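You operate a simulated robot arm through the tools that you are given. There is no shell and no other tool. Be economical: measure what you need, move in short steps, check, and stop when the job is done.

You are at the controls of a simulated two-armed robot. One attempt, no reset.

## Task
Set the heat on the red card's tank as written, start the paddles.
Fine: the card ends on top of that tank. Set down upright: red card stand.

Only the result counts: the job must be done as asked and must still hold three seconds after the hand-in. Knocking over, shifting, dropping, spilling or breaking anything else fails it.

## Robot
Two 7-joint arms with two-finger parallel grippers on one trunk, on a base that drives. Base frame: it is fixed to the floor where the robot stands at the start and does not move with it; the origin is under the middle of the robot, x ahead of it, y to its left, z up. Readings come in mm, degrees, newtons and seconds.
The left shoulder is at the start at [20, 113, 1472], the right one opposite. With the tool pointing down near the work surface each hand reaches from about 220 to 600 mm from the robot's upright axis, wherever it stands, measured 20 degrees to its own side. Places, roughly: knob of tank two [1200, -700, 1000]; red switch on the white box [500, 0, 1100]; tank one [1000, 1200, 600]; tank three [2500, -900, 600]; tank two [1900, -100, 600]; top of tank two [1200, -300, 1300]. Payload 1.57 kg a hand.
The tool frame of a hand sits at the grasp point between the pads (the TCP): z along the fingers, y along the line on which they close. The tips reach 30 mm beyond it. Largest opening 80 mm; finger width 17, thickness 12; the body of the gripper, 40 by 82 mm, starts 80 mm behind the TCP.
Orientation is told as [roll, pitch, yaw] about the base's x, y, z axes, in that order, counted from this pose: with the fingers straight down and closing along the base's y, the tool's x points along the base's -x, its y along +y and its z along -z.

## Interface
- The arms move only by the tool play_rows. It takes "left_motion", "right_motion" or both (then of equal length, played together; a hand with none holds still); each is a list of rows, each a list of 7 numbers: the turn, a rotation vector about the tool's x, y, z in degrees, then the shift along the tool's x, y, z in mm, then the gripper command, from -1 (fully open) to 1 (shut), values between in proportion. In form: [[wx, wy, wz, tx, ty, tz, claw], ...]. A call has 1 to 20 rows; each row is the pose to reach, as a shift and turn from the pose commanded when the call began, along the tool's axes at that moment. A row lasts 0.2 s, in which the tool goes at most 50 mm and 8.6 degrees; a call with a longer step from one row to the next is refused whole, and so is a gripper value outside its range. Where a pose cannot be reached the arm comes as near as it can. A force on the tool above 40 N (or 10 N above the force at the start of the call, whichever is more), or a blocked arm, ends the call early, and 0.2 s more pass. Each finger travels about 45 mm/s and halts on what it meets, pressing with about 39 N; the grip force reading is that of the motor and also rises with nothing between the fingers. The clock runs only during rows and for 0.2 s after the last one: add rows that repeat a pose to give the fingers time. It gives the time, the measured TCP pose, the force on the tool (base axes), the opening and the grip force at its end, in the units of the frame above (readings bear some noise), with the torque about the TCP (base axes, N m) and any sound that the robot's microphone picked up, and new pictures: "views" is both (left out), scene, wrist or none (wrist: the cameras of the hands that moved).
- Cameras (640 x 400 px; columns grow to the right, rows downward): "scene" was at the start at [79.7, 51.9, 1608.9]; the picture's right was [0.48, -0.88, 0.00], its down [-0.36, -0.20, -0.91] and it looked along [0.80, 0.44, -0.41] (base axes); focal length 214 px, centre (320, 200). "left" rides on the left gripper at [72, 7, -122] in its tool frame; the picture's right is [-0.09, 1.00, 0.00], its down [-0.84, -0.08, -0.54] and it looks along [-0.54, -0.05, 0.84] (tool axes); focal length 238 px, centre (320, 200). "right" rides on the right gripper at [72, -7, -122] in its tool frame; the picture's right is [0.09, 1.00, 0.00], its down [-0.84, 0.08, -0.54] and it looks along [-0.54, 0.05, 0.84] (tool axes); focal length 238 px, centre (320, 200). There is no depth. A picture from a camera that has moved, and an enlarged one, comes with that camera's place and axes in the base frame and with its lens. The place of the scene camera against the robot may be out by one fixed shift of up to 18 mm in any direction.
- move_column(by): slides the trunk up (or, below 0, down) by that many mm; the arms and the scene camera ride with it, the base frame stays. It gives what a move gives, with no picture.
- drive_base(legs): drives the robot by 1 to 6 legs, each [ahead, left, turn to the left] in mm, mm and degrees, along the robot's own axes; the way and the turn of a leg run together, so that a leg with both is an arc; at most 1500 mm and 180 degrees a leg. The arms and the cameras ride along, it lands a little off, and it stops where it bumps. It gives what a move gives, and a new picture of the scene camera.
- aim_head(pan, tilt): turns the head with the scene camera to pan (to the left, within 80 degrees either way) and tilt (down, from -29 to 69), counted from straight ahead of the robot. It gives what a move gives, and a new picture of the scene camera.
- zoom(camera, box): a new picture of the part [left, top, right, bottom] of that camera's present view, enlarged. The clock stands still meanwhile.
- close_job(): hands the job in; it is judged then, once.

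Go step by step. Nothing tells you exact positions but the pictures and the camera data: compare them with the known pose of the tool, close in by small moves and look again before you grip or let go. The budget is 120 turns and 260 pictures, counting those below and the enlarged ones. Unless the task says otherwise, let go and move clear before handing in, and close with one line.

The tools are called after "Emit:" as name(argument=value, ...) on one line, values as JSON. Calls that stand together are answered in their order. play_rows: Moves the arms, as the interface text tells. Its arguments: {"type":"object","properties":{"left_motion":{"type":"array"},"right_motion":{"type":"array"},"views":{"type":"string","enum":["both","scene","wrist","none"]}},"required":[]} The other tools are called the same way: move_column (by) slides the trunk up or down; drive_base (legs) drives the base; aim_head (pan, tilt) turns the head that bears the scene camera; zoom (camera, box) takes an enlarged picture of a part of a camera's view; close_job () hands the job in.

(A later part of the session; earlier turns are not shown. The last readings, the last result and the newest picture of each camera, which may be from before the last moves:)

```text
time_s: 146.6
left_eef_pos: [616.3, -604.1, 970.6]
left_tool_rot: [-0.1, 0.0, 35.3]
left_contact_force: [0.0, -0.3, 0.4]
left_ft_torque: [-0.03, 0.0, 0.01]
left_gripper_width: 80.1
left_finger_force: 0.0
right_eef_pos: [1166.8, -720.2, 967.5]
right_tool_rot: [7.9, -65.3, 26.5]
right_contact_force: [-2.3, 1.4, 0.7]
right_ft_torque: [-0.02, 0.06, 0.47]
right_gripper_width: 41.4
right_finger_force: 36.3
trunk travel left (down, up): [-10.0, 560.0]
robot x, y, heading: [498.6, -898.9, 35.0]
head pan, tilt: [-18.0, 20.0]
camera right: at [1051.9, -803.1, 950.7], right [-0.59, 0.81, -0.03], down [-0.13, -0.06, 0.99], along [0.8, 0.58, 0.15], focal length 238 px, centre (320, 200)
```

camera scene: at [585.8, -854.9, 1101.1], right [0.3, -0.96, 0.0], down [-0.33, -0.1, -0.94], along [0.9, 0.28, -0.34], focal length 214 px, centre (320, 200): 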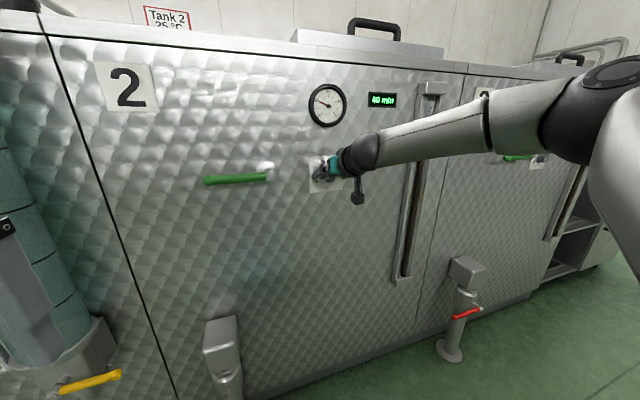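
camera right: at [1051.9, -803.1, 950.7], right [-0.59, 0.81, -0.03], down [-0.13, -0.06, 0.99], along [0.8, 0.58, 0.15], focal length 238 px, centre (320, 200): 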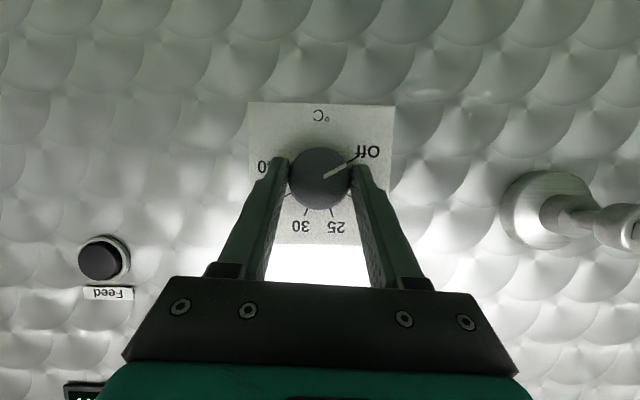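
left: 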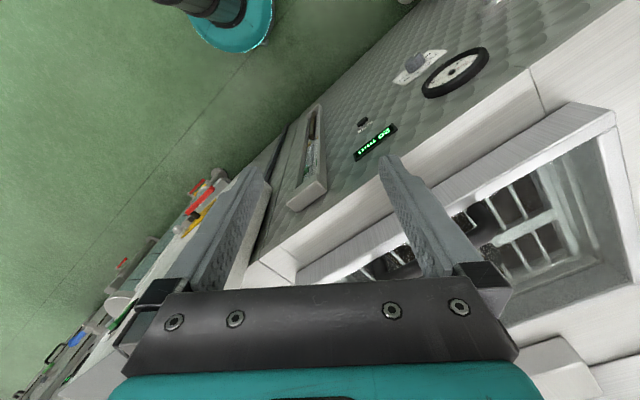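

Firm grip on the knob (41 mm). First bite: +50° about its axis.

Emit:
play_rows(right_motion=[[-3, 0, 6.5, 0, -0.7, 0, 1], [-6, 0, 13, 0.2, -1.4, 0.1, 1], [-9, 0, 19.5, 0.4, -2.1, 0.2, 1], [-12, 0, 26, 0.7, -2.8, 0.3, 1], [-15, 0, 32.5, 1.1, -3.4, 0.5, 1], [-18, 0, 39, 1.5, -4, 0.7, 1], [-20.9, 0, 45.4, 1.9, -4.6, 0.9, 1], [-20.9, 0, 45.4, 1.9, -4.6, 0.9, 1]], views="wrist")

```text
time_s: 148.4
left_eef_pos: [614.7, -603.0, 972.3]
left_tool_rot: [-0.1, -0.1, 35.2]
left_contact_force: [0.8, 0.3, 0.0]
left_ft_torque: [0.01, 0.01, -0.01]
left_gripper_width: 80.1
left_finger_force: 0.1
right_eef_pos: [1169.2, -724.2, 963.1]
right_tool_rot: [73.0, -33.0, -26.7]
right_contact_force: [-1.1, 5.1, 1.9]
right_ft_torque: [0.25, -0.25, 0.77]
right_gripper_width: 41.0
right_finger_force: 44.9
trunk travel left (down, up): [-10.0, 560.0]
robot x, y, heading: [500.0, -895.4, 35.5]
head pan, tilt: [-18.0, 20.0]
camera right: at [1046.9, -795.6, 949.0], right [-0.4, 0.53, 0.75], down [0.29, -0.7, 0.65], along [0.87, 0.48, 0.13], focal length 238 px, centre (320, 200)
```

right: 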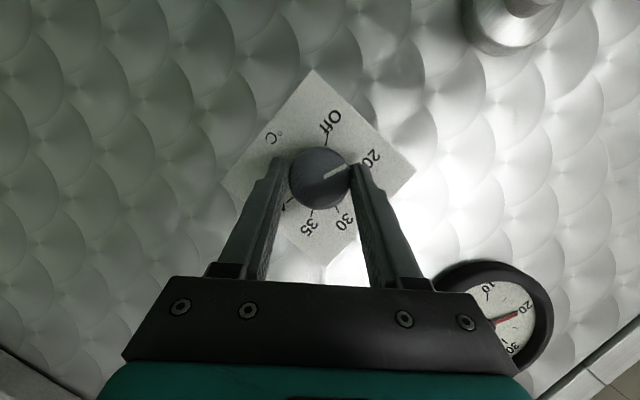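

No slip: pointer moved just as the hand did. Continuing with another +50° in the same way.

Emit:
play_rows(right_motion=[[-3, 0, 6.5, 0, -0.7, 0, 1], [-6, 0, 13, 0.2, -1.4, 0.1, 1], [-9, 0, 19.5, 0.4, -2.1, 0.2, 1], [-12, 0, 26, 0.7, -2.8, 0.3, 1], [-15, 0, 32.5, 1.1, -3.4, 0.5, 1], [-18, 0, 39, 1.5, -4, 0.7, 1], [-20.9, 0, 45.4, 1.9, -4.6, 0.9, 1], [-20.9, 0, 45.4, 1.9, -4.6, 0.9, 1]], views="wrist")

Emit:
zoom(camera="right", box=[220, 80, 420, 280])

```text
time_s: 150.2
left_eef_pos: [615.6, -604.6, 971.3]
left_tool_rot: [-0.1, -0.1, 35.2]
left_contact_force: [-1.0, 0.2, 0.1]
left_ft_torque: [-0.01, 0.02, 0.01]
left_gripper_width: 80.1
left_finger_force: 0.0
right_eef_pos: [1168.6, -724.9, 958.2]
right_tool_rot: [96.0, 12.1, -31.1]
right_contact_force: [-6.5, -3.7, 3.9]
right_ft_torque: [-0.36, 0.54, -0.64]
right_gripper_width: 41.0
right_finger_force: 44.8
right hand out of reach, approached as far as the arm can: row 3
trunk travel left (down, up): [-10.0, 560.0]
robot x, y, heading: [501.7, -894.5, 35.2]
head pan, tilt: [-18.0, 20.0]
camera right: at [1042.4, -790.7, 954.7], right [0.05, -0.15, 0.99], down [0.42, -0.89, -0.15], along [0.9, 0.43, 0.02], focal length 238 px, centre (320, 200)
```

right: 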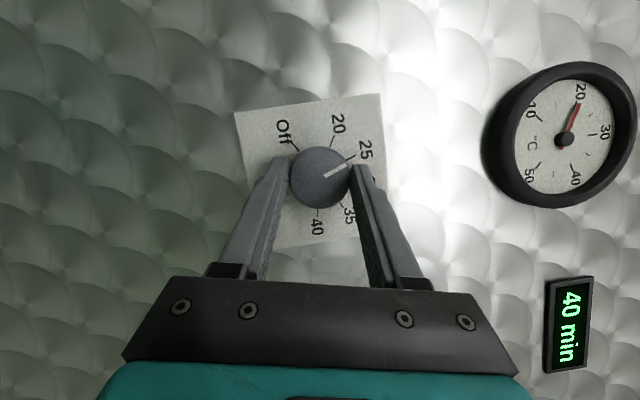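

```text
2.00 times, centred on (320, 180) of right
camera zoom: at [1042.4, -790.7, 954.7], right [0.05, -0.15, 0.99], down [0.42, -0.89, -0.15], along [0.9, 0.43, 0.02], focal length 477 px, centre (320, 240)
```

zoom: 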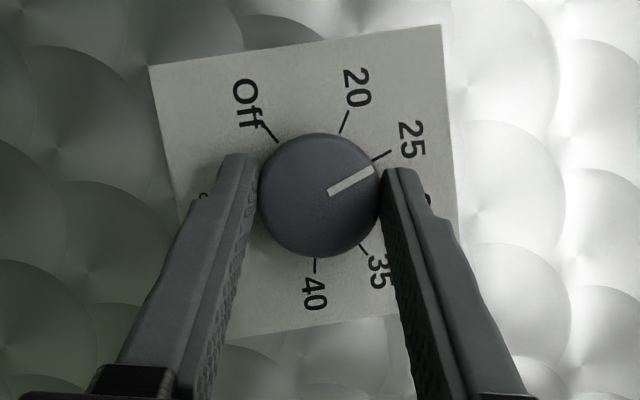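

The pointer sits on 25. I release and draw straight back.

Emit:
play_rows(right_motion=[[0, 0, 0, 0, 0, 0, 0.5], [0, 0, 0, 0, 0, 0, 0], [0, 0, 0, 0, 0, 0, -0.6], [0, 0, 0, 0, 0, 0, -1], [0, 0, 0, 0, 0, 0, -1], [0, 0, 0, 10, 0, -22, -1], [0, 0, 0, 25, 0, -54, -1], [0, 0, 0, 42, 0, -91, -1], [0, 0, 0, 55, 0, -120, -1]], views="wrist")

Emit:
zoom(camera="right", box=[240, 100, 400, 260])

```text
time_s: 152.2
left_eef_pos: [615.6, -602.9, 972.0]
left_tool_rot: [0.1, -0.1, 35.2]
left_contact_force: [-0.5, 0.7, 0.7]
left_ft_torque: [0.01, 0.0, 0.0]
left_gripper_width: 80.1
left_finger_force: 0.2
right_eef_pos: [1059.7, -799.3, 956.9]
right_tool_rot: [95.8, 12.0, -31.1]
right_contact_force: [0.1, -0.8, 0.3]
right_ft_torque: [0.02, 0.03, -0.02]
right_gripper_width: 80.2
right_finger_force: 0.1
trunk travel left (down, up): [-10.0, 560.0]
robot x, y, heading: [499.9, -898.4, 35.2]
head pan, tilt: [-18.0, 20.0]
camera right: at [933.0, -864.7, 954.2], right [0.05, -0.15, 0.99], down [0.42, -0.89, -0.15], along [0.91, 0.42, 0.02], focal length 238 px, centre (320, 200)
```

right: 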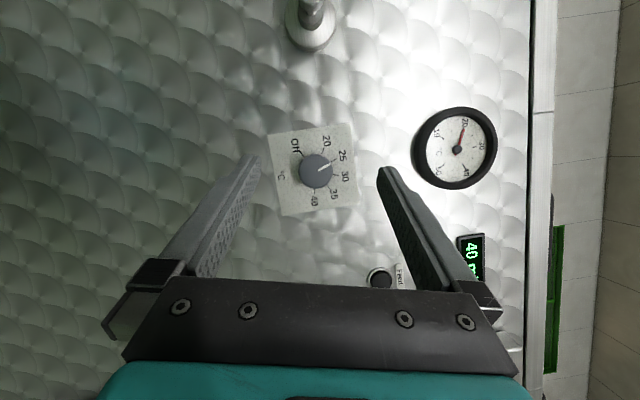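

```text
2.50 times, centred on (320, 180) of right
camera zoom: at [933.0, -864.7, 954.2], right [0.05, -0.15, 0.99], down [0.42, -0.89, -0.15], along [0.91, 0.42, 0.02], focal length 596 px, centre (320, 250)
```

zoom: 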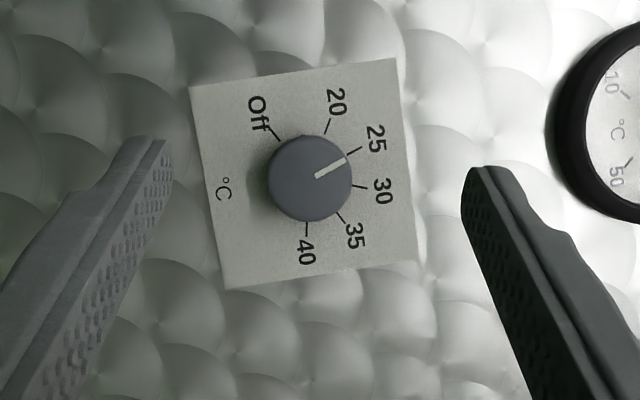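

Knob set on 25. Now to the paddles switch: back off, un-roll the hand and level it.

Emit:
drive_base(legs=[[-250, 0, 0], [0, 880, 0]])

Emit:
move_column(by=330)

Emit:
play_rows(right_motion=[[3.3, 0, -7.2, 0, 0, 0, 0], [6.6, 0, -14.4, 0, 0, 0, 0], [9.9, 0, -21.6, 0, 0, 0, 0.5], [13.2, 0, -28.8, 0, 0, 0, 1], [16.5, 0, -36, 0, 0, 0, 1], [19.8, 0, -43.2, 0, 0, 0, 1], [23.1, 0, -50.4, 0, 0, 0, 1], [26.4, 0, -57.6, 0, 0, 0, 1], [29.7, 0, -64.8, 0, 0, 0, 1], [33, 0, -72, 0, 0, 0, 1], [36.3, 0, -79.2, 0, 0, 0, 1], [39.6, 0, -86.4, 0, 0, 0, 1], [41.8, 0, -90.8, 0, 0, 0, 1]], views="none")

Emit:
play_rows(right_motion=[[0, -8, 0, 0, 0, 0, 1], [0, -16, 0, 0, 0, 0, 1], [0, -24, 0, 0, 0, 0, 1]], views="wrist")

Emit:
aim_head(pan=-10, tilt=15)

```text
time_s: 158.2
left_eef_pos: [-93.4, -25.3, 971.1]
left_tool_rot: [0.0, 0.0, 34.9]
left_contact_force: [0.3, 0.7, -0.4]
left_ft_torque: [0.0, -0.01, 0.04]
left_gripper_width: 80.1
left_finger_force: 0.1
right_eef_pos: [351.8, -222.3, 957.5]
right_tool_rot: [95.8, 11.9, -31.3]
right_contact_force: [-0.7, 0.3, -0.1]
right_ft_torque: [0.02, 0.01, 0.0]
right_gripper_width: 80.0
right_finger_force: 0.1
trunk travel left (down, up): [-10.0, 560.0]
robot x, y, heading: [-209.0, -317.0, 35.0]
head pan, tilt: [-18.0, 20.0]
camera scene: at [-123.8, -275.9, 1101.1], right [0.29, -0.96, 0.0], down [-0.33, -0.1, -0.94], along [0.9, 0.27, -0.34], focal length 214 px, centre (320, 200)
```

scene: 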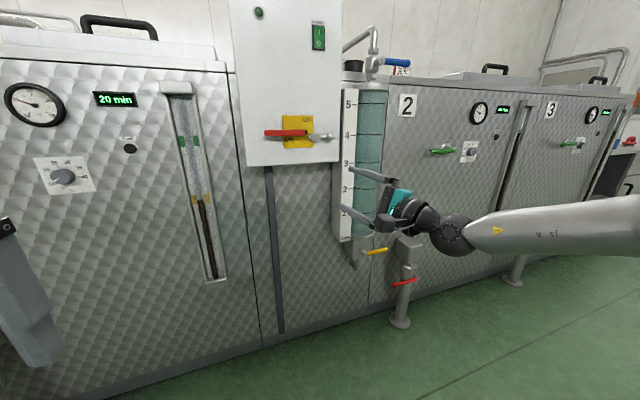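

```text
time_s: 161.5
left_eef_pos: [-92.8, -24.1, 1301.5]
left_tool_rot: [0.0, 0.0, 34.9]
left_contact_force: [0.0, -0.3, 0.3]
left_ft_torque: [0.0, -0.03, 0.0]
left_gripper_width: 80.0
left_finger_force: 0.1
right_eef_pos: [350.4, -223.0, 1288.4]
right_tool_rot: [95.8, 12.0, -31.3]
right_contact_force: [0.3, -1.1, -0.1]
right_ft_torque: [0.0, -0.01, -0.02]
right_gripper_width: 79.7
right_finger_force: 0.0
trunk travel left (down, up): [-340.0, 230.0]
robot x, y, heading: [-208.6, -312.7, 34.9]
head pan, tilt: [-18.0, 20.0]
```

```text
time_s: 164.3
left_eef_pos: [-92.2, -25.1, 1301.6]
left_tool_rot: [0.0, 0.0, 34.9]
left_contact_force: [0.4, 0.8, -0.6]
left_ft_torque: [0.02, 0.04, 0.01]
left_gripper_width: 80.1
left_finger_force: 0.0
right_eef_pos: [398.8, -310.4, 1256.6]
right_tool_rot: [12.0, -64.7, 25.1]
right_contact_force: [0.3, -0.1, 1.1]
right_ft_torque: [0.01, -0.01, 0.01]
right_gripper_width: 0.0
right_finger_force: 21.7
right hand out of reach, approached as far as the arm can: row 10, 11, 12, 13
trunk travel left (down, up): [-340.0, 230.0]
robot x, y, heading: [-207.4, -318.0, 34.8]
head pan, tilt: [-18.0, 20.0]
```

```text
time_s: 165.1
left_eef_pos: [-91.8, -25.3, 1303.7]
left_tool_rot: [0.1, 0.1, 34.9]
left_contact_force: [-0.1, 0.5, 0.1]
left_ft_torque: [0.02, 0.01, 0.01]
left_gripper_width: 79.8
left_finger_force: 0.0
right_eef_pos: [414.1, -327.1, 1258.4]
right_tool_rot: [82.0, -84.5, -45.5]
right_contact_force: [0.0, -0.5, 0.3]
right_ft_torque: [0.04, 0.04, 0.01]
right_gripper_width: 0.0
right_finger_force: 21.2
right hand out of reach, approached as far as the arm can: row 1, 2, 3
trunk travel left (down, up): [-340.0, 230.0]
robot x, y, heading: [-210.8, -317.5, 34.8]
head pan, tilt: [-18.0, 20.0]
camera right: at [313.7, -399.9, 1187.1], right [-0.59, 0.8, 0.0], down [-0.43, -0.32, 0.85], along [0.68, 0.5, 0.53], focal length 238 px, centre (320, 200)
```

right: 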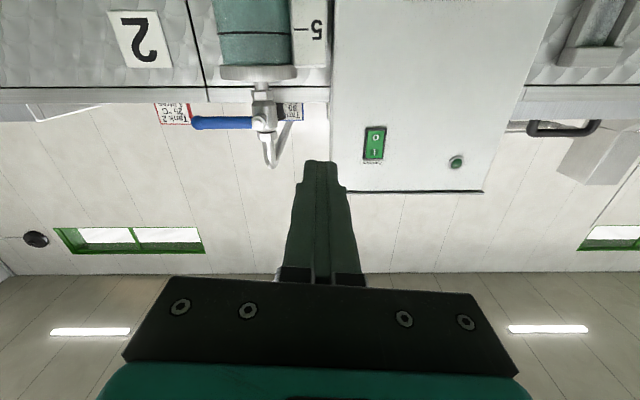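

```text
time_s: 165.8
left_eef_pos: [-91.9, -25.3, 1302.6]
left_tool_rot: [-0.1, 0.0, 34.9]
left_contact_force: [0.1, -0.2, 0.6]
left_ft_torque: [-0.02, -0.02, -0.02]
left_gripper_width: 80.1
left_finger_force: 0.1
right_eef_pos: [412.9, -326.4, 1256.5]
right_tool_rot: [81.1, -84.4, -44.6]
right_contact_force: [0.2, -0.6, -0.3]
right_ft_torque: [-0.02, -0.02, -0.02]
right_gripper_width: 0.0
right_finger_force: 21.5
trunk travel left (down, up): [-340.0, 230.0]
robot x, y, heading: [-209.9, -318.5, 34.9]
head pan, tilt: [-10.0, 15.0]
camera scene: at [-128.1, -263.7, 1439.3], right [0.42, -0.91, 0.0], down [-0.24, -0.11, -0.97], along [0.88, 0.41, -0.26], focal length 214 px, centre (320, 200)
```

scene: 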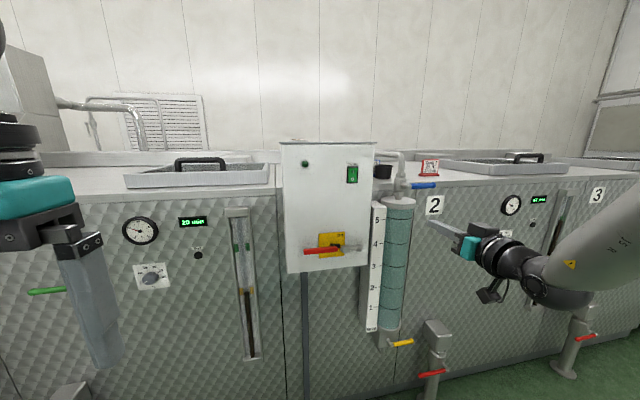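

Emit:
zoom(camera="scene", box=[280, 140, 380, 270])

Emit:
zoom(camera="right", box=[330, 100, 480, 200])

```text
3.08 times, centred on (330, 205) of scene
camera zoom: at [-128.1, -263.7, 1439.3], right [0.42, -0.91, 0.0], down [-0.24, -0.11, -0.97], along [0.88, 0.41, -0.26], focal length 660 px, centre (289, 185)
```

zoom: 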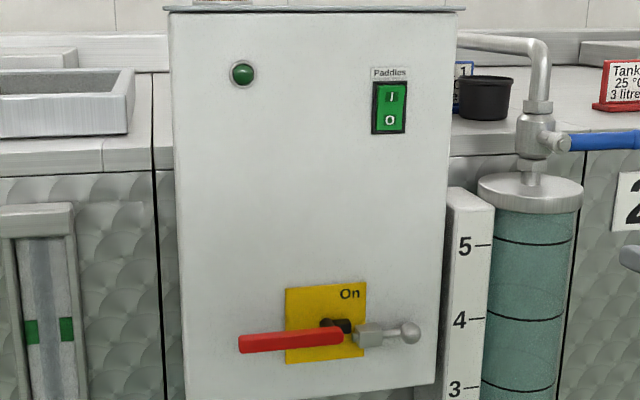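

```text
4.00 times, centred on (405, 150) of right
camera zoom: at [313.1, -399.8, 1187.6], right [-0.59, 0.8, 0.0], down [-0.42, -0.32, 0.85], along [0.68, 0.5, 0.53], focal length 953 px, centre (-20, 400)
```

zoom: 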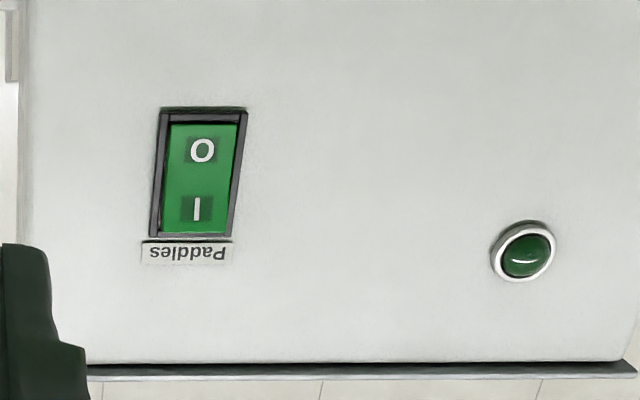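

Lamp is dark and the rocker shows I/O. "I" is at about t≈392, z≈1344, box front n≈445. I drive into line and raise the hand.

Emit:
drive_base(legs=[[200, 110, 0]])

Emit:
move_column(by=30)

Emit:
play_rows(right_motion=[[0, -2, 0, -20, 0, 0, 1], [0, -4, 0, -40, 0, 0, 1], [0, -5.5, 0, -58, 0, 0, 1], [0, -5.5, 0, -58, 0, 0, 1]], views="wrist")

Emit:
aim_head(pan=-20, tilt=25)

```text
time_s: 167.5
left_eef_pos: [7.5, 178.2, 1301.9]
left_tool_rot: [-0.2, 0.1, 34.9]
left_contact_force: [-0.4, 0.4, 0.2]
left_ft_torque: [-0.01, 0.02, -0.03]
left_gripper_width: 80.0
left_finger_force: 0.0
right_eef_pos: [513.9, -123.9, 1257.8]
right_tool_rot: [81.0, -84.4, -44.8]
right_contact_force: [0.6, -0.3, 0.1]
right_ft_torque: [-0.01, 0.01, -0.02]
right_gripper_width: 0.0
right_finger_force: 21.2
trunk travel left (down, up): [-340.0, 230.0]
robot x, y, heading: [-113.4, -114.2, 35.0]
head pan, tilt: [-10.0, 15.0]
camera scene: at [-27.5, -59.8, 1439.2], right [0.42, -0.91, 0.0], down [-0.24, -0.11, -0.97], along [0.88, 0.41, -0.26], focal length 214 px, centre (320, 200)
```

scene: 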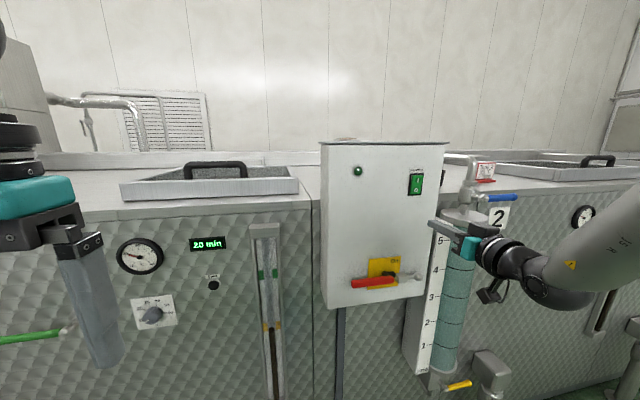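

```text
time_s: 168.3
left_eef_pos: [7.4, 178.7, 1332.9]
left_tool_rot: [0.0, -0.3, 34.9]
left_contact_force: [0.0, 0.4, 1.7]
left_ft_torque: [-0.02, -0.02, -0.01]
left_gripper_width: 80.0
left_finger_force: 0.0
right_eef_pos: [512.8, -124.1, 1288.6]
right_tool_rot: [81.5, -84.4, -45.2]
right_contact_force: [-0.7, 0.2, -0.4]
right_ft_torque: [-0.04, 0.05, 0.02]
right_gripper_width: 0.0
right_finger_force: 21.8
trunk travel left (down, up): [-370.0, 200.0]
robot x, y, heading: [-109.8, -110.3, 34.8]
head pan, tilt: [-10.0, 15.0]
```

```text
time_s: 169.3
left_eef_pos: [5.9, 177.3, 1332.1]
left_tool_rot: [0.0, -0.1, 34.9]
left_contact_force: [0.1, 0.3, 0.1]
left_ft_torque: [0.03, 0.03, 0.02]
left_gripper_width: 80.0
left_finger_force: 0.0
right_eef_pos: [516.2, -127.4, 1346.0]
right_tool_rot: [130.3, -82.8, -94.2]
right_contact_force: [-0.8, -0.4, -0.3]
right_ft_torque: [-0.01, -0.02, 0.01]
right_gripper_width: 0.0
right_finger_force: 21.3
trunk travel left (down, up): [-370.0, 200.0]
robot x, y, heading: [-112.3, -110.3, 34.9]
head pan, tilt: [-10.0, 15.0]
camera right: at [422.5, -195.0, 1264.1], right [-0.59, 0.81, 0.0], down [-0.49, -0.36, 0.79], along [0.64, 0.46, 0.61], focal length 238 px, centre (320, 200)
```

right: 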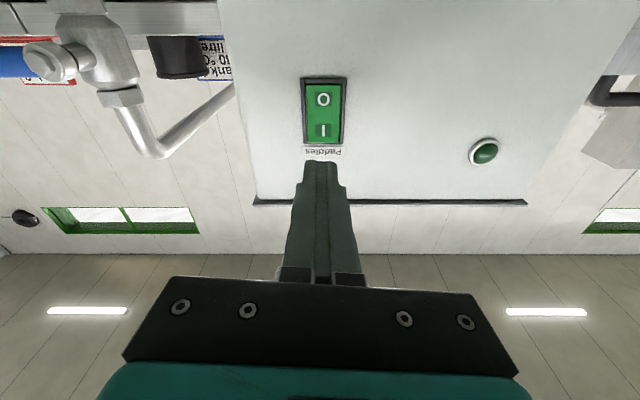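

```text
time_s: 170.0
left_eef_pos: [7.0, 179.1, 1332.3]
left_tool_rot: [0.1, 0.0, 34.8]
left_contact_force: [-0.3, 0.6, -0.5]
left_ft_torque: [0.0, -0.02, 0.03]
left_gripper_width: 80.0
left_finger_force: 0.1
right_eef_pos: [517.1, -128.5, 1346.0]
right_tool_rot: [130.3, -82.8, -94.1]
right_contact_force: [0.4, 0.8, -0.5]
right_ft_torque: [0.0, -0.02, 0.03]
right_gripper_width: 0.0
right_finger_force: 20.9
trunk travel left (down, up): [-370.0, 200.0]
robot x, y, heading: [-107.3, -115.3, 35.1]
head pan, tilt: [-20.0, 25.0]
camera scene: at [-23.7, -76.2, 1453.1], right [0.26, -0.97, 0.0], down [-0.41, -0.11, -0.91], along [0.88, 0.23, -0.42], focal length 214 px, centre (320, 200)
```

scene: 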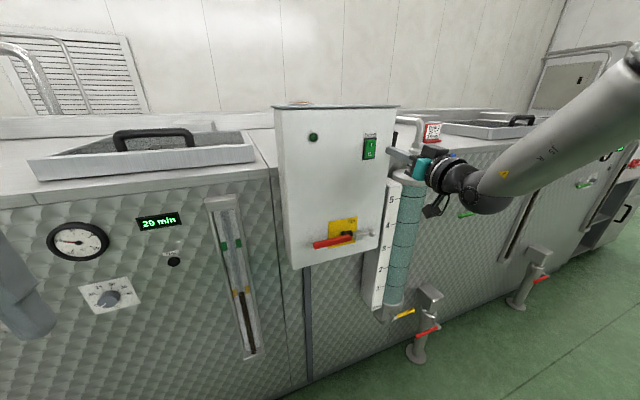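

Fingertip is in line with "I". I advance, then press in small steps.

Emit:
play_rows(right_motion=[[0, 0, 0, 2, 4, 25, 1], [0, 0, 0, 4, 4, 45, 1], [0, 0, 0, 4.5, 4, 52, 1], [0, 0, 0, 4.5, 4, 52, 1]], views="both")

Emit:
zoom(camera="scene", box=[330, 110, 440, 210])

```text
time_s: 171.0
left_eef_pos: [8.1, 176.8, 1332.6]
left_tool_rot: [0.0, 0.0, 34.9]
left_contact_force: [0.7, 0.4, -0.3]
left_ft_torque: [0.01, -0.01, -0.04]
left_gripper_width: 79.7
left_finger_force: 0.0
right_eef_pos: [557.3, -94.0, 1346.4]
right_tool_rot: [130.2, -82.9, -94.1]
right_contact_force: [0.5, -0.1, 0.3]
right_ft_torque: [-0.01, -0.02, 0.01]
right_gripper_width: 0.1
right_finger_force: 21.5
trunk travel left (down, up): [-370.0, 200.0]
robot x, y, heading: [-108.3, -113.1, 34.9]
head pan, tilt: [-20.0, 25.0]
camera scene: at [-23.7, -76.4, 1453.1], right [0.26, -0.97, 0.0], down [-0.41, -0.11, -0.91], along [0.88, 0.23, -0.42], focal length 214 px, centre (320, 200)
camera right: at [462.3, -160.9, 1264.4], right [-0.59, 0.81, 0.0], down [-0.49, -0.36, 0.79], along [0.64, 0.46, 0.61], focal length 238 px, centre (320, 200)
```

scene: 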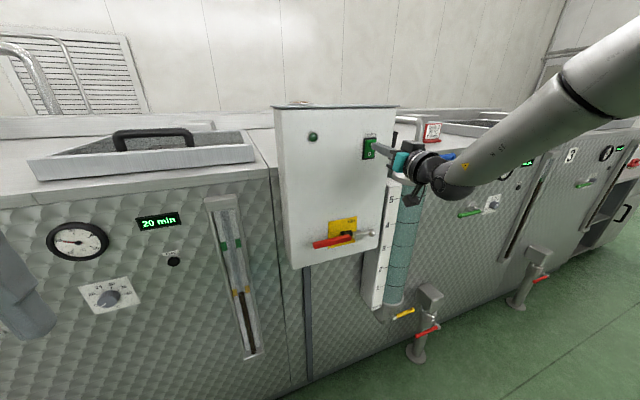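
right: 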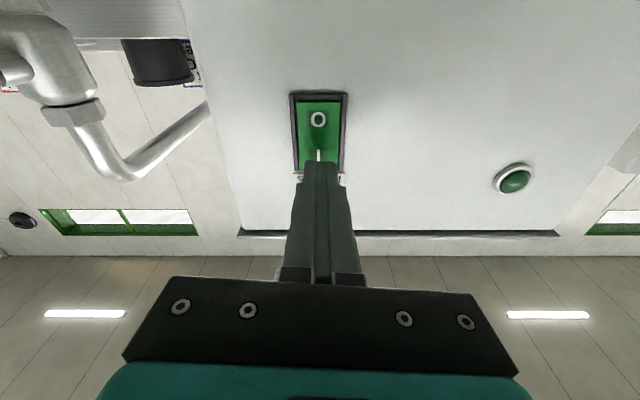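

```text
4.00 times, centred on (385, 160) of scene
camera zoom: at [-23.7, -76.4, 1453.1], right [0.26, -0.97, 0.0], down [-0.41, -0.11, -0.91], along [0.88, 0.23, -0.42], focal length 858 px, centre (60, 360)
```

zoom: 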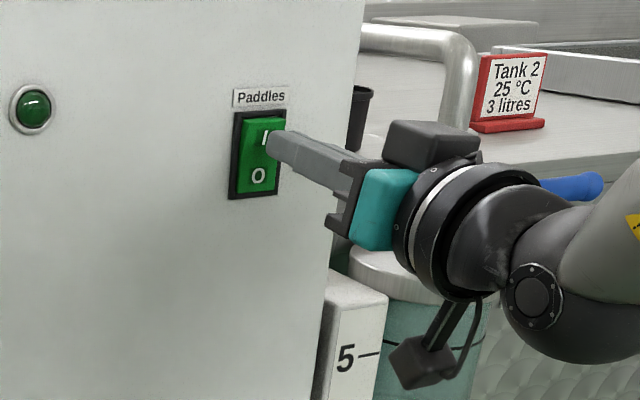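

Emit:
play_rows(right_motion=[[0, 0, 0, -3, 0, 5, 1], [0, 0, 0, -3, 0, 10, 1], [0, 0, 0, -2.5, 0, 14, 1], [0, 0, 0, -2.2, 0, 18, 1], [0, 0, 0, -2, 0, 22, 1], [0, 0, 0, -1.7, 0, 25, 1], [0, 0, 0, -1.5, 0, 28, 1]], views="both")

Emit:
zoom(camera="scene", box=[290, 110, 400, 210])

```text
time_s: 172.6
left_eef_pos: [1.2, 173.9, 1333.6]
left_tool_rot: [-0.1, -0.4, 34.9]
left_contact_force: [0.0, -0.2, -0.8]
left_ft_torque: [0.0, 0.02, -0.01]
left_gripper_width: 79.9
left_finger_force: 0.0
right_eef_pos: [573.3, -82.2, 1349.5]
right_tool_rot: [129.6, -82.9, -93.6]
right_contact_force: [-32.0, -18.0, -4.0]
right_ft_torque: [-0.5, 0.07, 0.15]
right_gripper_width: 0.2
right_finger_force: 21.6
trunk travel left (down, up): [-370.0, 200.0]
robot x, y, heading: [-109.7, -108.2, 34.5]
head pan, tilt: [-20.0, 25.0]
camera scene: at [-30.1, -80.1, 1453.5], right [0.26, -0.97, 0.0], down [-0.4, -0.11, -0.91], along [0.88, 0.23, -0.42], focal length 214 px, centre (320, 200)
camera right: at [478.2, -149.8, 1268.2], right [-0.59, 0.81, 0.0], down [-0.49, -0.36, 0.79], along [0.65, 0.46, 0.61], focal length 238 px, centre (320, 200)
```

scene: 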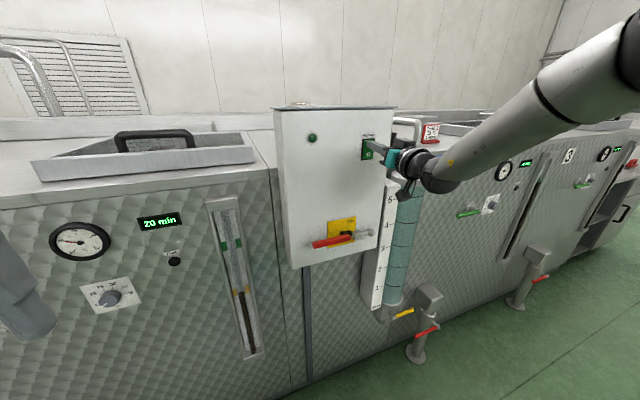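
right: 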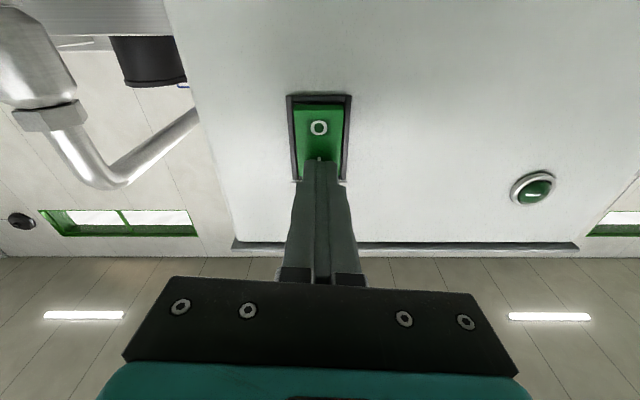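

```text
4.00 times, centred on (345, 160) of scene
camera zoom: at [-30.1, -80.1, 1453.5], right [0.26, -0.97, 0.0], down [-0.4, -0.11, -0.91], along [0.88, 0.23, -0.42], focal length 858 px, centre (220, 360)
```

zoom: 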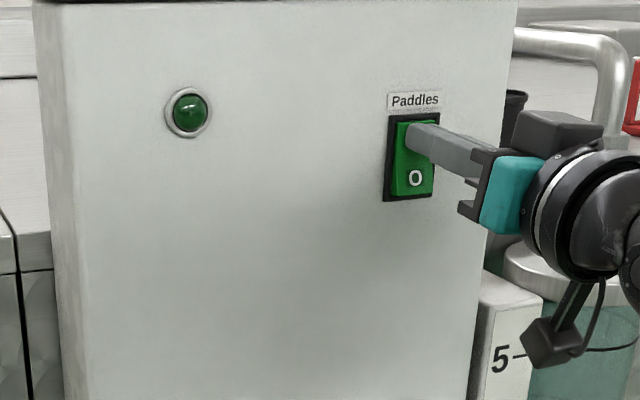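

Pressed with 37 N; no sound reported. I back off to look at the rocker and lamp.

Emit:
play_rows(right_motion=[[0, 0, 0, -2, 0, -25, 1], [0, 0, 0, -4, 0, -50, 1], [0, 0, 0, -6, 0, -80, 1]], views="none")

Emit:
zoom(camera="scene", box=[270, 100, 400, 260])

Emit:
zoom(camera="right", box=[240, 50, 560, 250])

```text
time_s: 173.4
left_eef_pos: [6.8, 178.8, 1331.6]
left_tool_rot: [0.0, -0.1, 34.9]
left_contact_force: [-0.6, -0.1, 0.5]
left_ft_torque: [-0.01, -0.04, 0.01]
left_gripper_width: 79.9
left_finger_force: 0.1
right_eef_pos: [514.2, -125.8, 1351.3]
right_tool_rot: [130.6, -82.7, -94.5]
right_contact_force: [-0.7, -0.2, -0.4]
right_ft_torque: [-0.02, 0.02, 0.01]
right_gripper_width: 0.1
right_finger_force: 21.2
trunk travel left (down, up): [-370.0, 200.0]
robot x, y, heading: [-106.9, -111.0, 35.2]
head pan, tilt: [-20.0, 25.0]
```

```text
2.50 times, centred on (335, 180) of scene
camera zoom: at [-24.5, -76.9, 1453.1], right [0.26, -0.97, 0.0], down [-0.41, -0.11, -0.91], along [0.88, 0.23, -0.42], focal length 536 px, centre (282, 250)
```

zoom: 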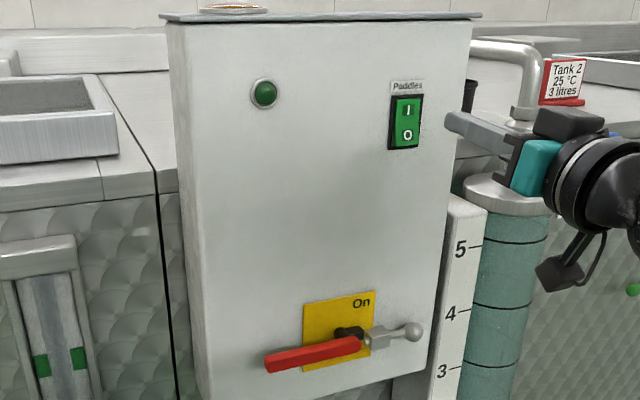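

```text
2.00 times, centred on (400, 150) of right
camera zoom: at [418.8, -193.7, 1268.6], right [-0.59, 0.81, 0.01], down [-0.49, -0.36, 0.79], along [0.64, 0.46, 0.61], focal length 477 px, centre (160, 300)
```

zoom: 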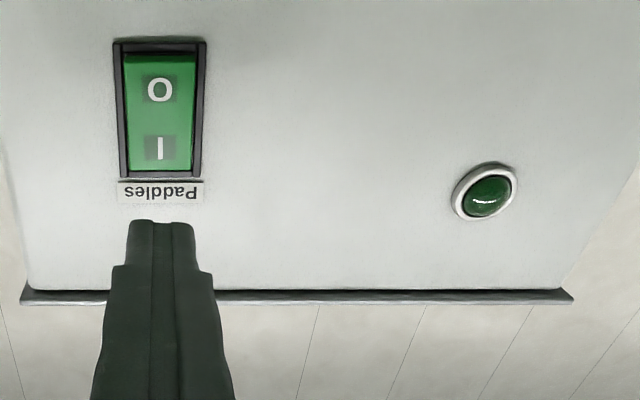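

The lamp stays dark, so the main isolator (red handle at left, "On" at top) is likely off. I'll check the rocker closely and lower the hand camera to see the isolator.

Emit:
zoom(camera="scene", box=[355, 125, 385, 165])

Emit:
drive_base(legs=[[-120, 60, 0]])

Emit:
move_column(by=-240)

Emit:
zoom(camera="right", box=[0, 0, 640, 400])

Emit:
aim_head(pan=-25, tilt=15)

```text
10.00 times, centred on (370, 145) of scene
camera zoom: at [-24.5, -76.9, 1453.1], right [0.26, -0.97, 0.0], down [-0.41, -0.11, -0.91], along [0.88, 0.23, -0.42], focal length 2145 px, centre (-180, 750)
```

zoom: 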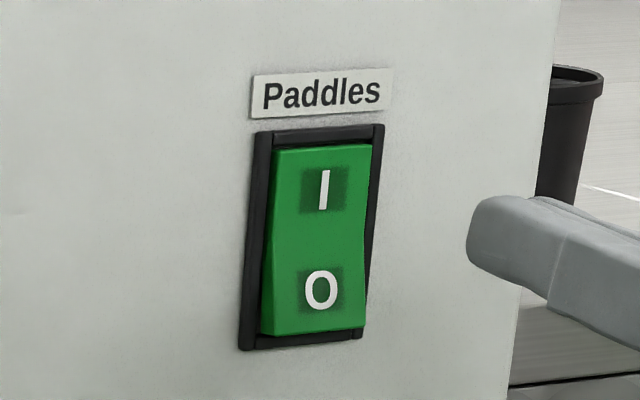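

```text
time_s: 174.7
left_eef_pos: [-126.2, 159.1, 1331.7]
left_tool_rot: [-0.1, 0.0, 34.7]
left_contact_force: [0.2, 0.2, -0.4]
left_ft_torque: [0.03, -0.08, -0.02]
left_gripper_width: 80.2
left_finger_force: 0.0
right_eef_pos: [381.5, -145.8, 1349.8]
right_tool_rot: [130.4, -82.7, -94.3]
right_contact_force: [-0.5, -0.6, -0.9]
right_ft_torque: [0.0, -0.01, -0.01]
right_gripper_width: 0.1
right_finger_force: 21.5
trunk travel left (down, up): [-370.0, 200.0]
robot x, y, heading: [-244.4, -130.7, 34.8]
head pan, tilt: [-20.0, 25.0]
camera scene: at [-157.3, -95.4, 1453.1], right [0.26, -0.97, 0.0], down [-0.41, -0.11, -0.91], along [0.88, 0.23, -0.42], focal length 214 px, centre (320, 200)
```

scene: 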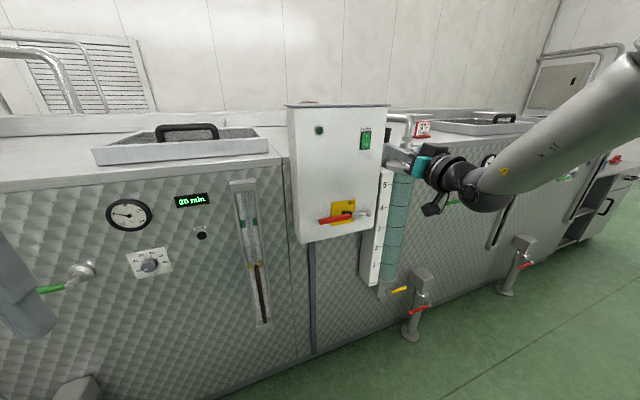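

```text
time_s: 177.2
left_eef_pos: [-124.5, 159.9, 1092.6]
left_tool_rot: [0.0, -0.1, 34.8]
left_contact_force: [-0.2, 0.3, 0.1]
left_ft_torque: [-0.02, 0.01, -0.02]
left_gripper_width: 79.9
left_finger_force: 0.1
right_eef_pos: [382.3, -145.4, 1110.1]
right_tool_rot: [129.9, -82.7, -94.0]
right_contact_force: [0.3, 0.2, 0.0]
right_ft_torque: [0.0, 0.01, -0.01]
right_gripper_width: 0.0
right_finger_force: 21.4
trunk travel left (down, up): [-130.0, 440.0]
robot x, y, heading: [-240.8, -129.2, 34.8]
head pan, tilt: [-20.0, 25.0]
```

```text
1.00 times, centred on (320, 200) of right (not enlarged: the box is as wide or as high as the picture)
camera zoom: at [287.4, -212.4, 1028.1], right [-0.59, 0.81, 0.01], down [-0.49, -0.36, 0.79], along [0.65, 0.46, 0.61], focal length 238 px, centre (320, 200)
```

zoom: 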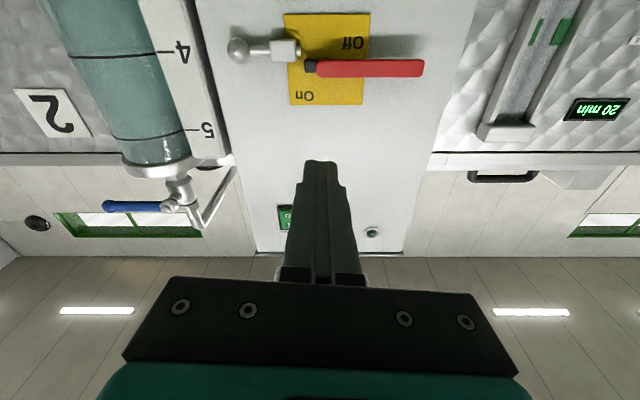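

```text
time_s: 177.9
left_eef_pos: [-124.5, 159.6, 1091.7]
left_tool_rot: [0.0, 0.0, 34.9]
left_contact_force: [0.2, -0.1, 0.5]
left_ft_torque: [0.02, -0.02, 0.0]
left_gripper_width: 80.3
left_finger_force: 0.0
right_eef_pos: [382.5, -144.5, 1110.2]
right_tool_rot: [129.9, -82.7, -93.8]
right_contact_force: [-0.5, 0.1, 0.3]
right_ft_torque: [-0.04, -0.03, 0.02]
right_gripper_width: 0.0
right_finger_force: 22.1
trunk travel left (down, up): [-130.0, 440.0]
robot x, y, heading: [-242.2, -131.4, 34.8]
head pan, tilt: [-25.0, 15.0]
camera scene: at [-153.0, -102.8, 1229.2], right [0.17, -0.99, 0.0], down [-0.26, -0.04, -0.97], along [0.95, 0.17, -0.26], focal length 214 px, centre (320, 200)
```

scene: 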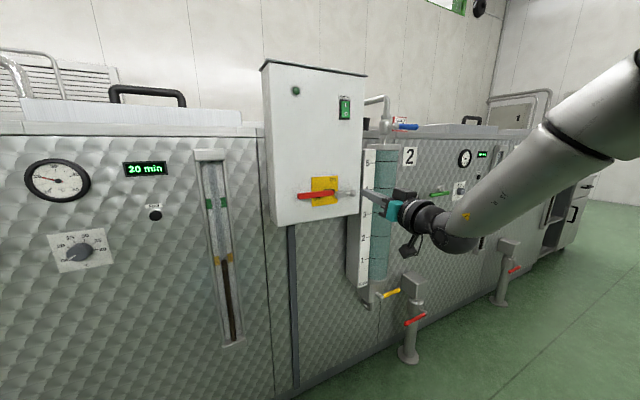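

The rocker now sits at "I". The isolator shows "Off" under the handle and "On" at top; lever must be swung clockwise up. Zoom for detail.

Emit:
zoom(camera="right", box=[220, 0, 440, 120])

Emit:
zoom(camera="scene", box=[280, 160, 370, 220])

```text
2.91 times, centred on (330, 60) of right
camera zoom: at [287.4, -212.4, 1028.0], right [-0.59, 0.81, 0.01], down [-0.49, -0.36, 0.79], along [0.65, 0.46, 0.61], focal length 693 px, centre (291, 607)
```

zoom: 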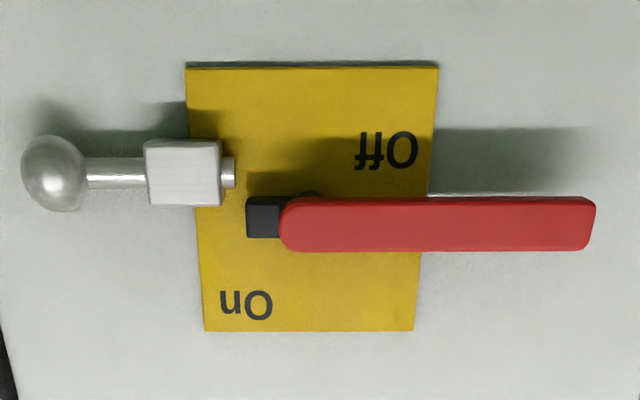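

```text
6.67 times, centred on (325, 190) of scene
camera zoom: at [-153.0, -102.8, 1229.2], right [0.17, -0.99, 0.0], down [-0.26, -0.04, -0.97], along [0.95, 0.17, -0.26], focal length 1430 px, centre (287, 267)
```

zoom: 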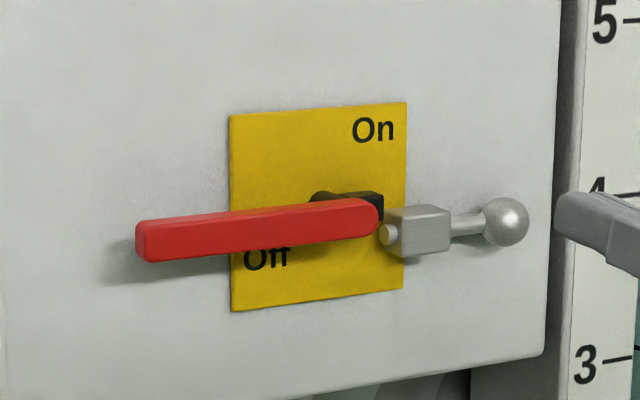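

A lever about 115 mm long, axis near t≈334, z≈1073, standing ~40 mm off the panel; there's also a bolt with a ball beside its tail that may be a lock. I place the closed fingertips under the lever's left half.

Emit:
move_column(by=-78)

Emit:
drive_base(legs=[[0, 85, 0], [90, 0, 0]])

Emit:
zoom(camera="right", box=[0, 0, 640, 400])

Emit:
zoom(camera="scene", box=[240, 130, 440, 280])

```text
time_s: 179.1
left_eef_pos: [-124.5, 158.8, 1015.5]
left_tool_rot: [0.0, -0.1, 34.8]
left_contact_force: [-0.1, -1.1, -0.1]
left_ft_torque: [0.01, -0.02, 0.01]
left_gripper_width: 80.2
left_finger_force: 0.1
right_eef_pos: [382.4, -145.7, 1031.8]
right_tool_rot: [129.9, -82.7, -93.8]
right_contact_force: [0.2, 0.2, -0.2]
right_ft_torque: [0.01, 0.02, -0.01]
right_gripper_width: 0.2
right_finger_force: 21.3
trunk travel left (down, up): [-52.0, 518.0]
robot x, y, heading: [-242.3, -129.2, 34.6]
head pan, tilt: [-25.0, 15.0]
```

```text
time_s: 180.8
left_eef_pos: [-100.5, 278.6, 1013.1]
left_tool_rot: [0.1, 0.0, 34.8]
left_contact_force: [0.8, 0.1, -0.5]
left_ft_torque: [0.03, 0.01, 0.0]
left_gripper_width: 80.1
left_finger_force: 0.0
right_eef_pos: [407.1, -25.2, 1030.6]
right_tool_rot: [129.8, -82.8, -93.7]
right_contact_force: [0.2, 0.3, -0.2]
right_ft_torque: [0.01, 0.02, 0.01]
right_gripper_width: 0.0
right_finger_force: 21.4
trunk travel left (down, up): [-52.0, 518.0]
robot x, y, heading: [-218.4, -15.6, 35.1]
head pan, tilt: [-25.0, 15.0]
camera scene: at [-128.6, 17.4, 1151.2], right [0.17, -0.99, 0.0], down [-0.26, -0.04, -0.97], along [0.95, 0.17, -0.26], focal length 214 px, centre (320, 200)
```

scene: 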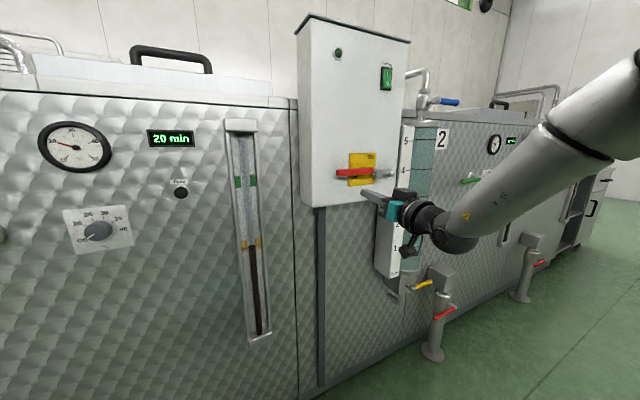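

```text
1.00 times, centred on (320, 200) of right (not enlarged: the box is as wide or as high as the picture)
camera zoom: at [311.8, -92.2, 949.9], right [-0.59, 0.81, 0.01], down [-0.49, -0.36, 0.79], along [0.65, 0.46, 0.61], focal length 238 px, centre (320, 200)
```

zoom: 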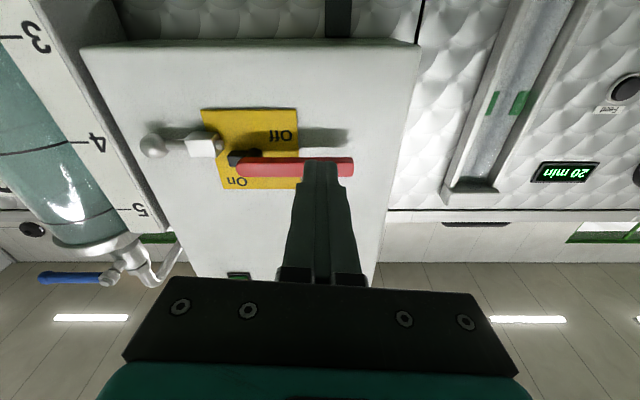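

```text
2.67 times, centred on (340, 205) of scene
camera zoom: at [-128.6, 17.4, 1151.2], right [0.17, -0.99, 0.0], down [-0.26, -0.04, -0.97], along [0.95, 0.17, -0.26], focal length 572 px, centre (267, 187)
```

zoom: 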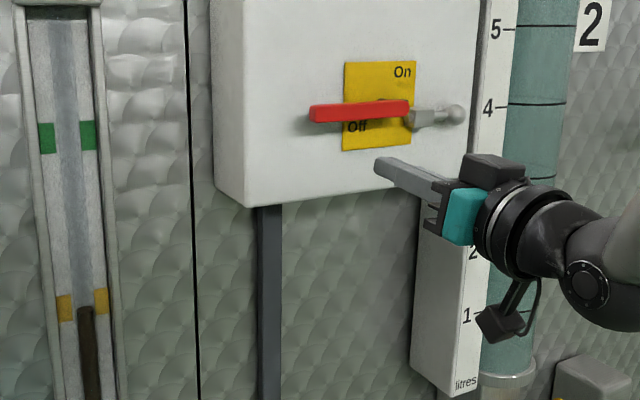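

Positions agree: lever at n≈412, z≈1072. I slide the tips in under it, then push up gently and see.

Emit:
play_rows(right_motion=[[0, 0, 0, 2, 0, 25, 1], [0, 0, 0, 4, 0, 48, 1], [0, 0, 0, 6.4, 0, 74, 1], [0, 0, 0, -1.6, 0, 74, 1], [0, 0, 0, -9.6, 0, 74, 1], [0, 0, 0, -15.6, 0, 74, 1], [0, 0, 0, -21.6, 0, 74, 1], [0, 0, 0, -27.6, 0, 74, 1]], views="both")

Emit:
zoom(camera="scene", box=[300, 130, 420, 220])

```text
time_s: 182.6
left_eef_pos: [-100.0, 280.2, 1014.4]
left_tool_rot: [0.0, -0.1, 34.8]
left_contact_force: [-0.5, 0.3, -0.7]
left_ft_torque: [-0.02, -0.01, -0.03]
left_gripper_width: 80.0
left_finger_force: 0.1
right_eef_pos: [466.3, 14.9, 1063.5]
right_tool_rot: [129.2, -82.7, -93.2]
right_contact_force: [-0.2, 2.1, -2.9]
right_ft_torque: [-0.07, 0.09, 0.03]
right_gripper_width: 0.2
right_finger_force: 20.8
trunk travel left (down, up): [-52.0, 518.0]
robot x, y, heading: [-216.2, -15.4, 34.8]
head pan, tilt: [-25.0, 15.0]
camera scene: at [-128.6, 17.5, 1151.2], right [0.17, -0.99, 0.0], down [-0.26, -0.04, -0.97], along [0.95, 0.17, -0.26], focal length 214 px, centre (320, 200)
camera right: at [371.4, -52.5, 982.8], right [-0.59, 0.81, 0.01], down [-0.49, -0.36, 0.79], along [0.65, 0.46, 0.61], focal length 238 px, centre (320, 200)
```

scene: 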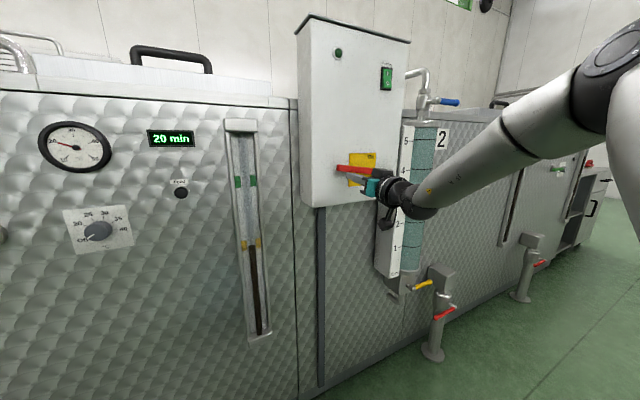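
right: 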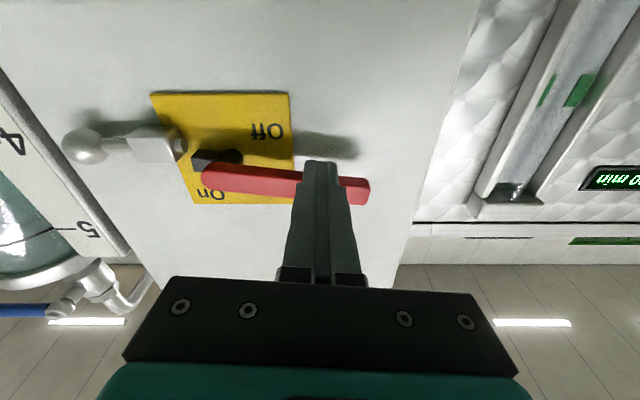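

```text
4.44 times, centred on (360, 175) of scene
camera zoom: at [-128.6, 17.5, 1151.2], right [0.17, -0.99, 0.0], down [-0.26, -0.04, -0.97], along [0.95, 0.17, -0.26], focal length 953 px, centre (142, 311)
```

zoom: 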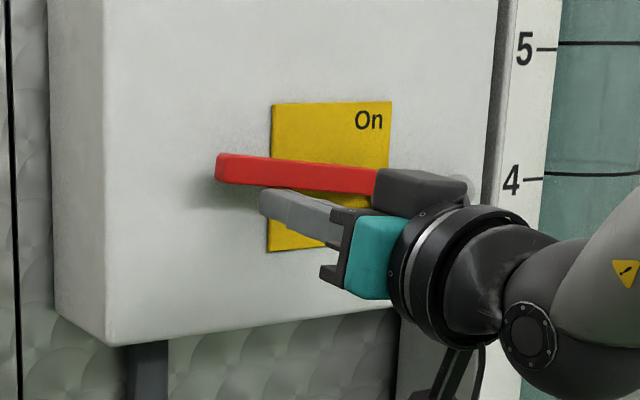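

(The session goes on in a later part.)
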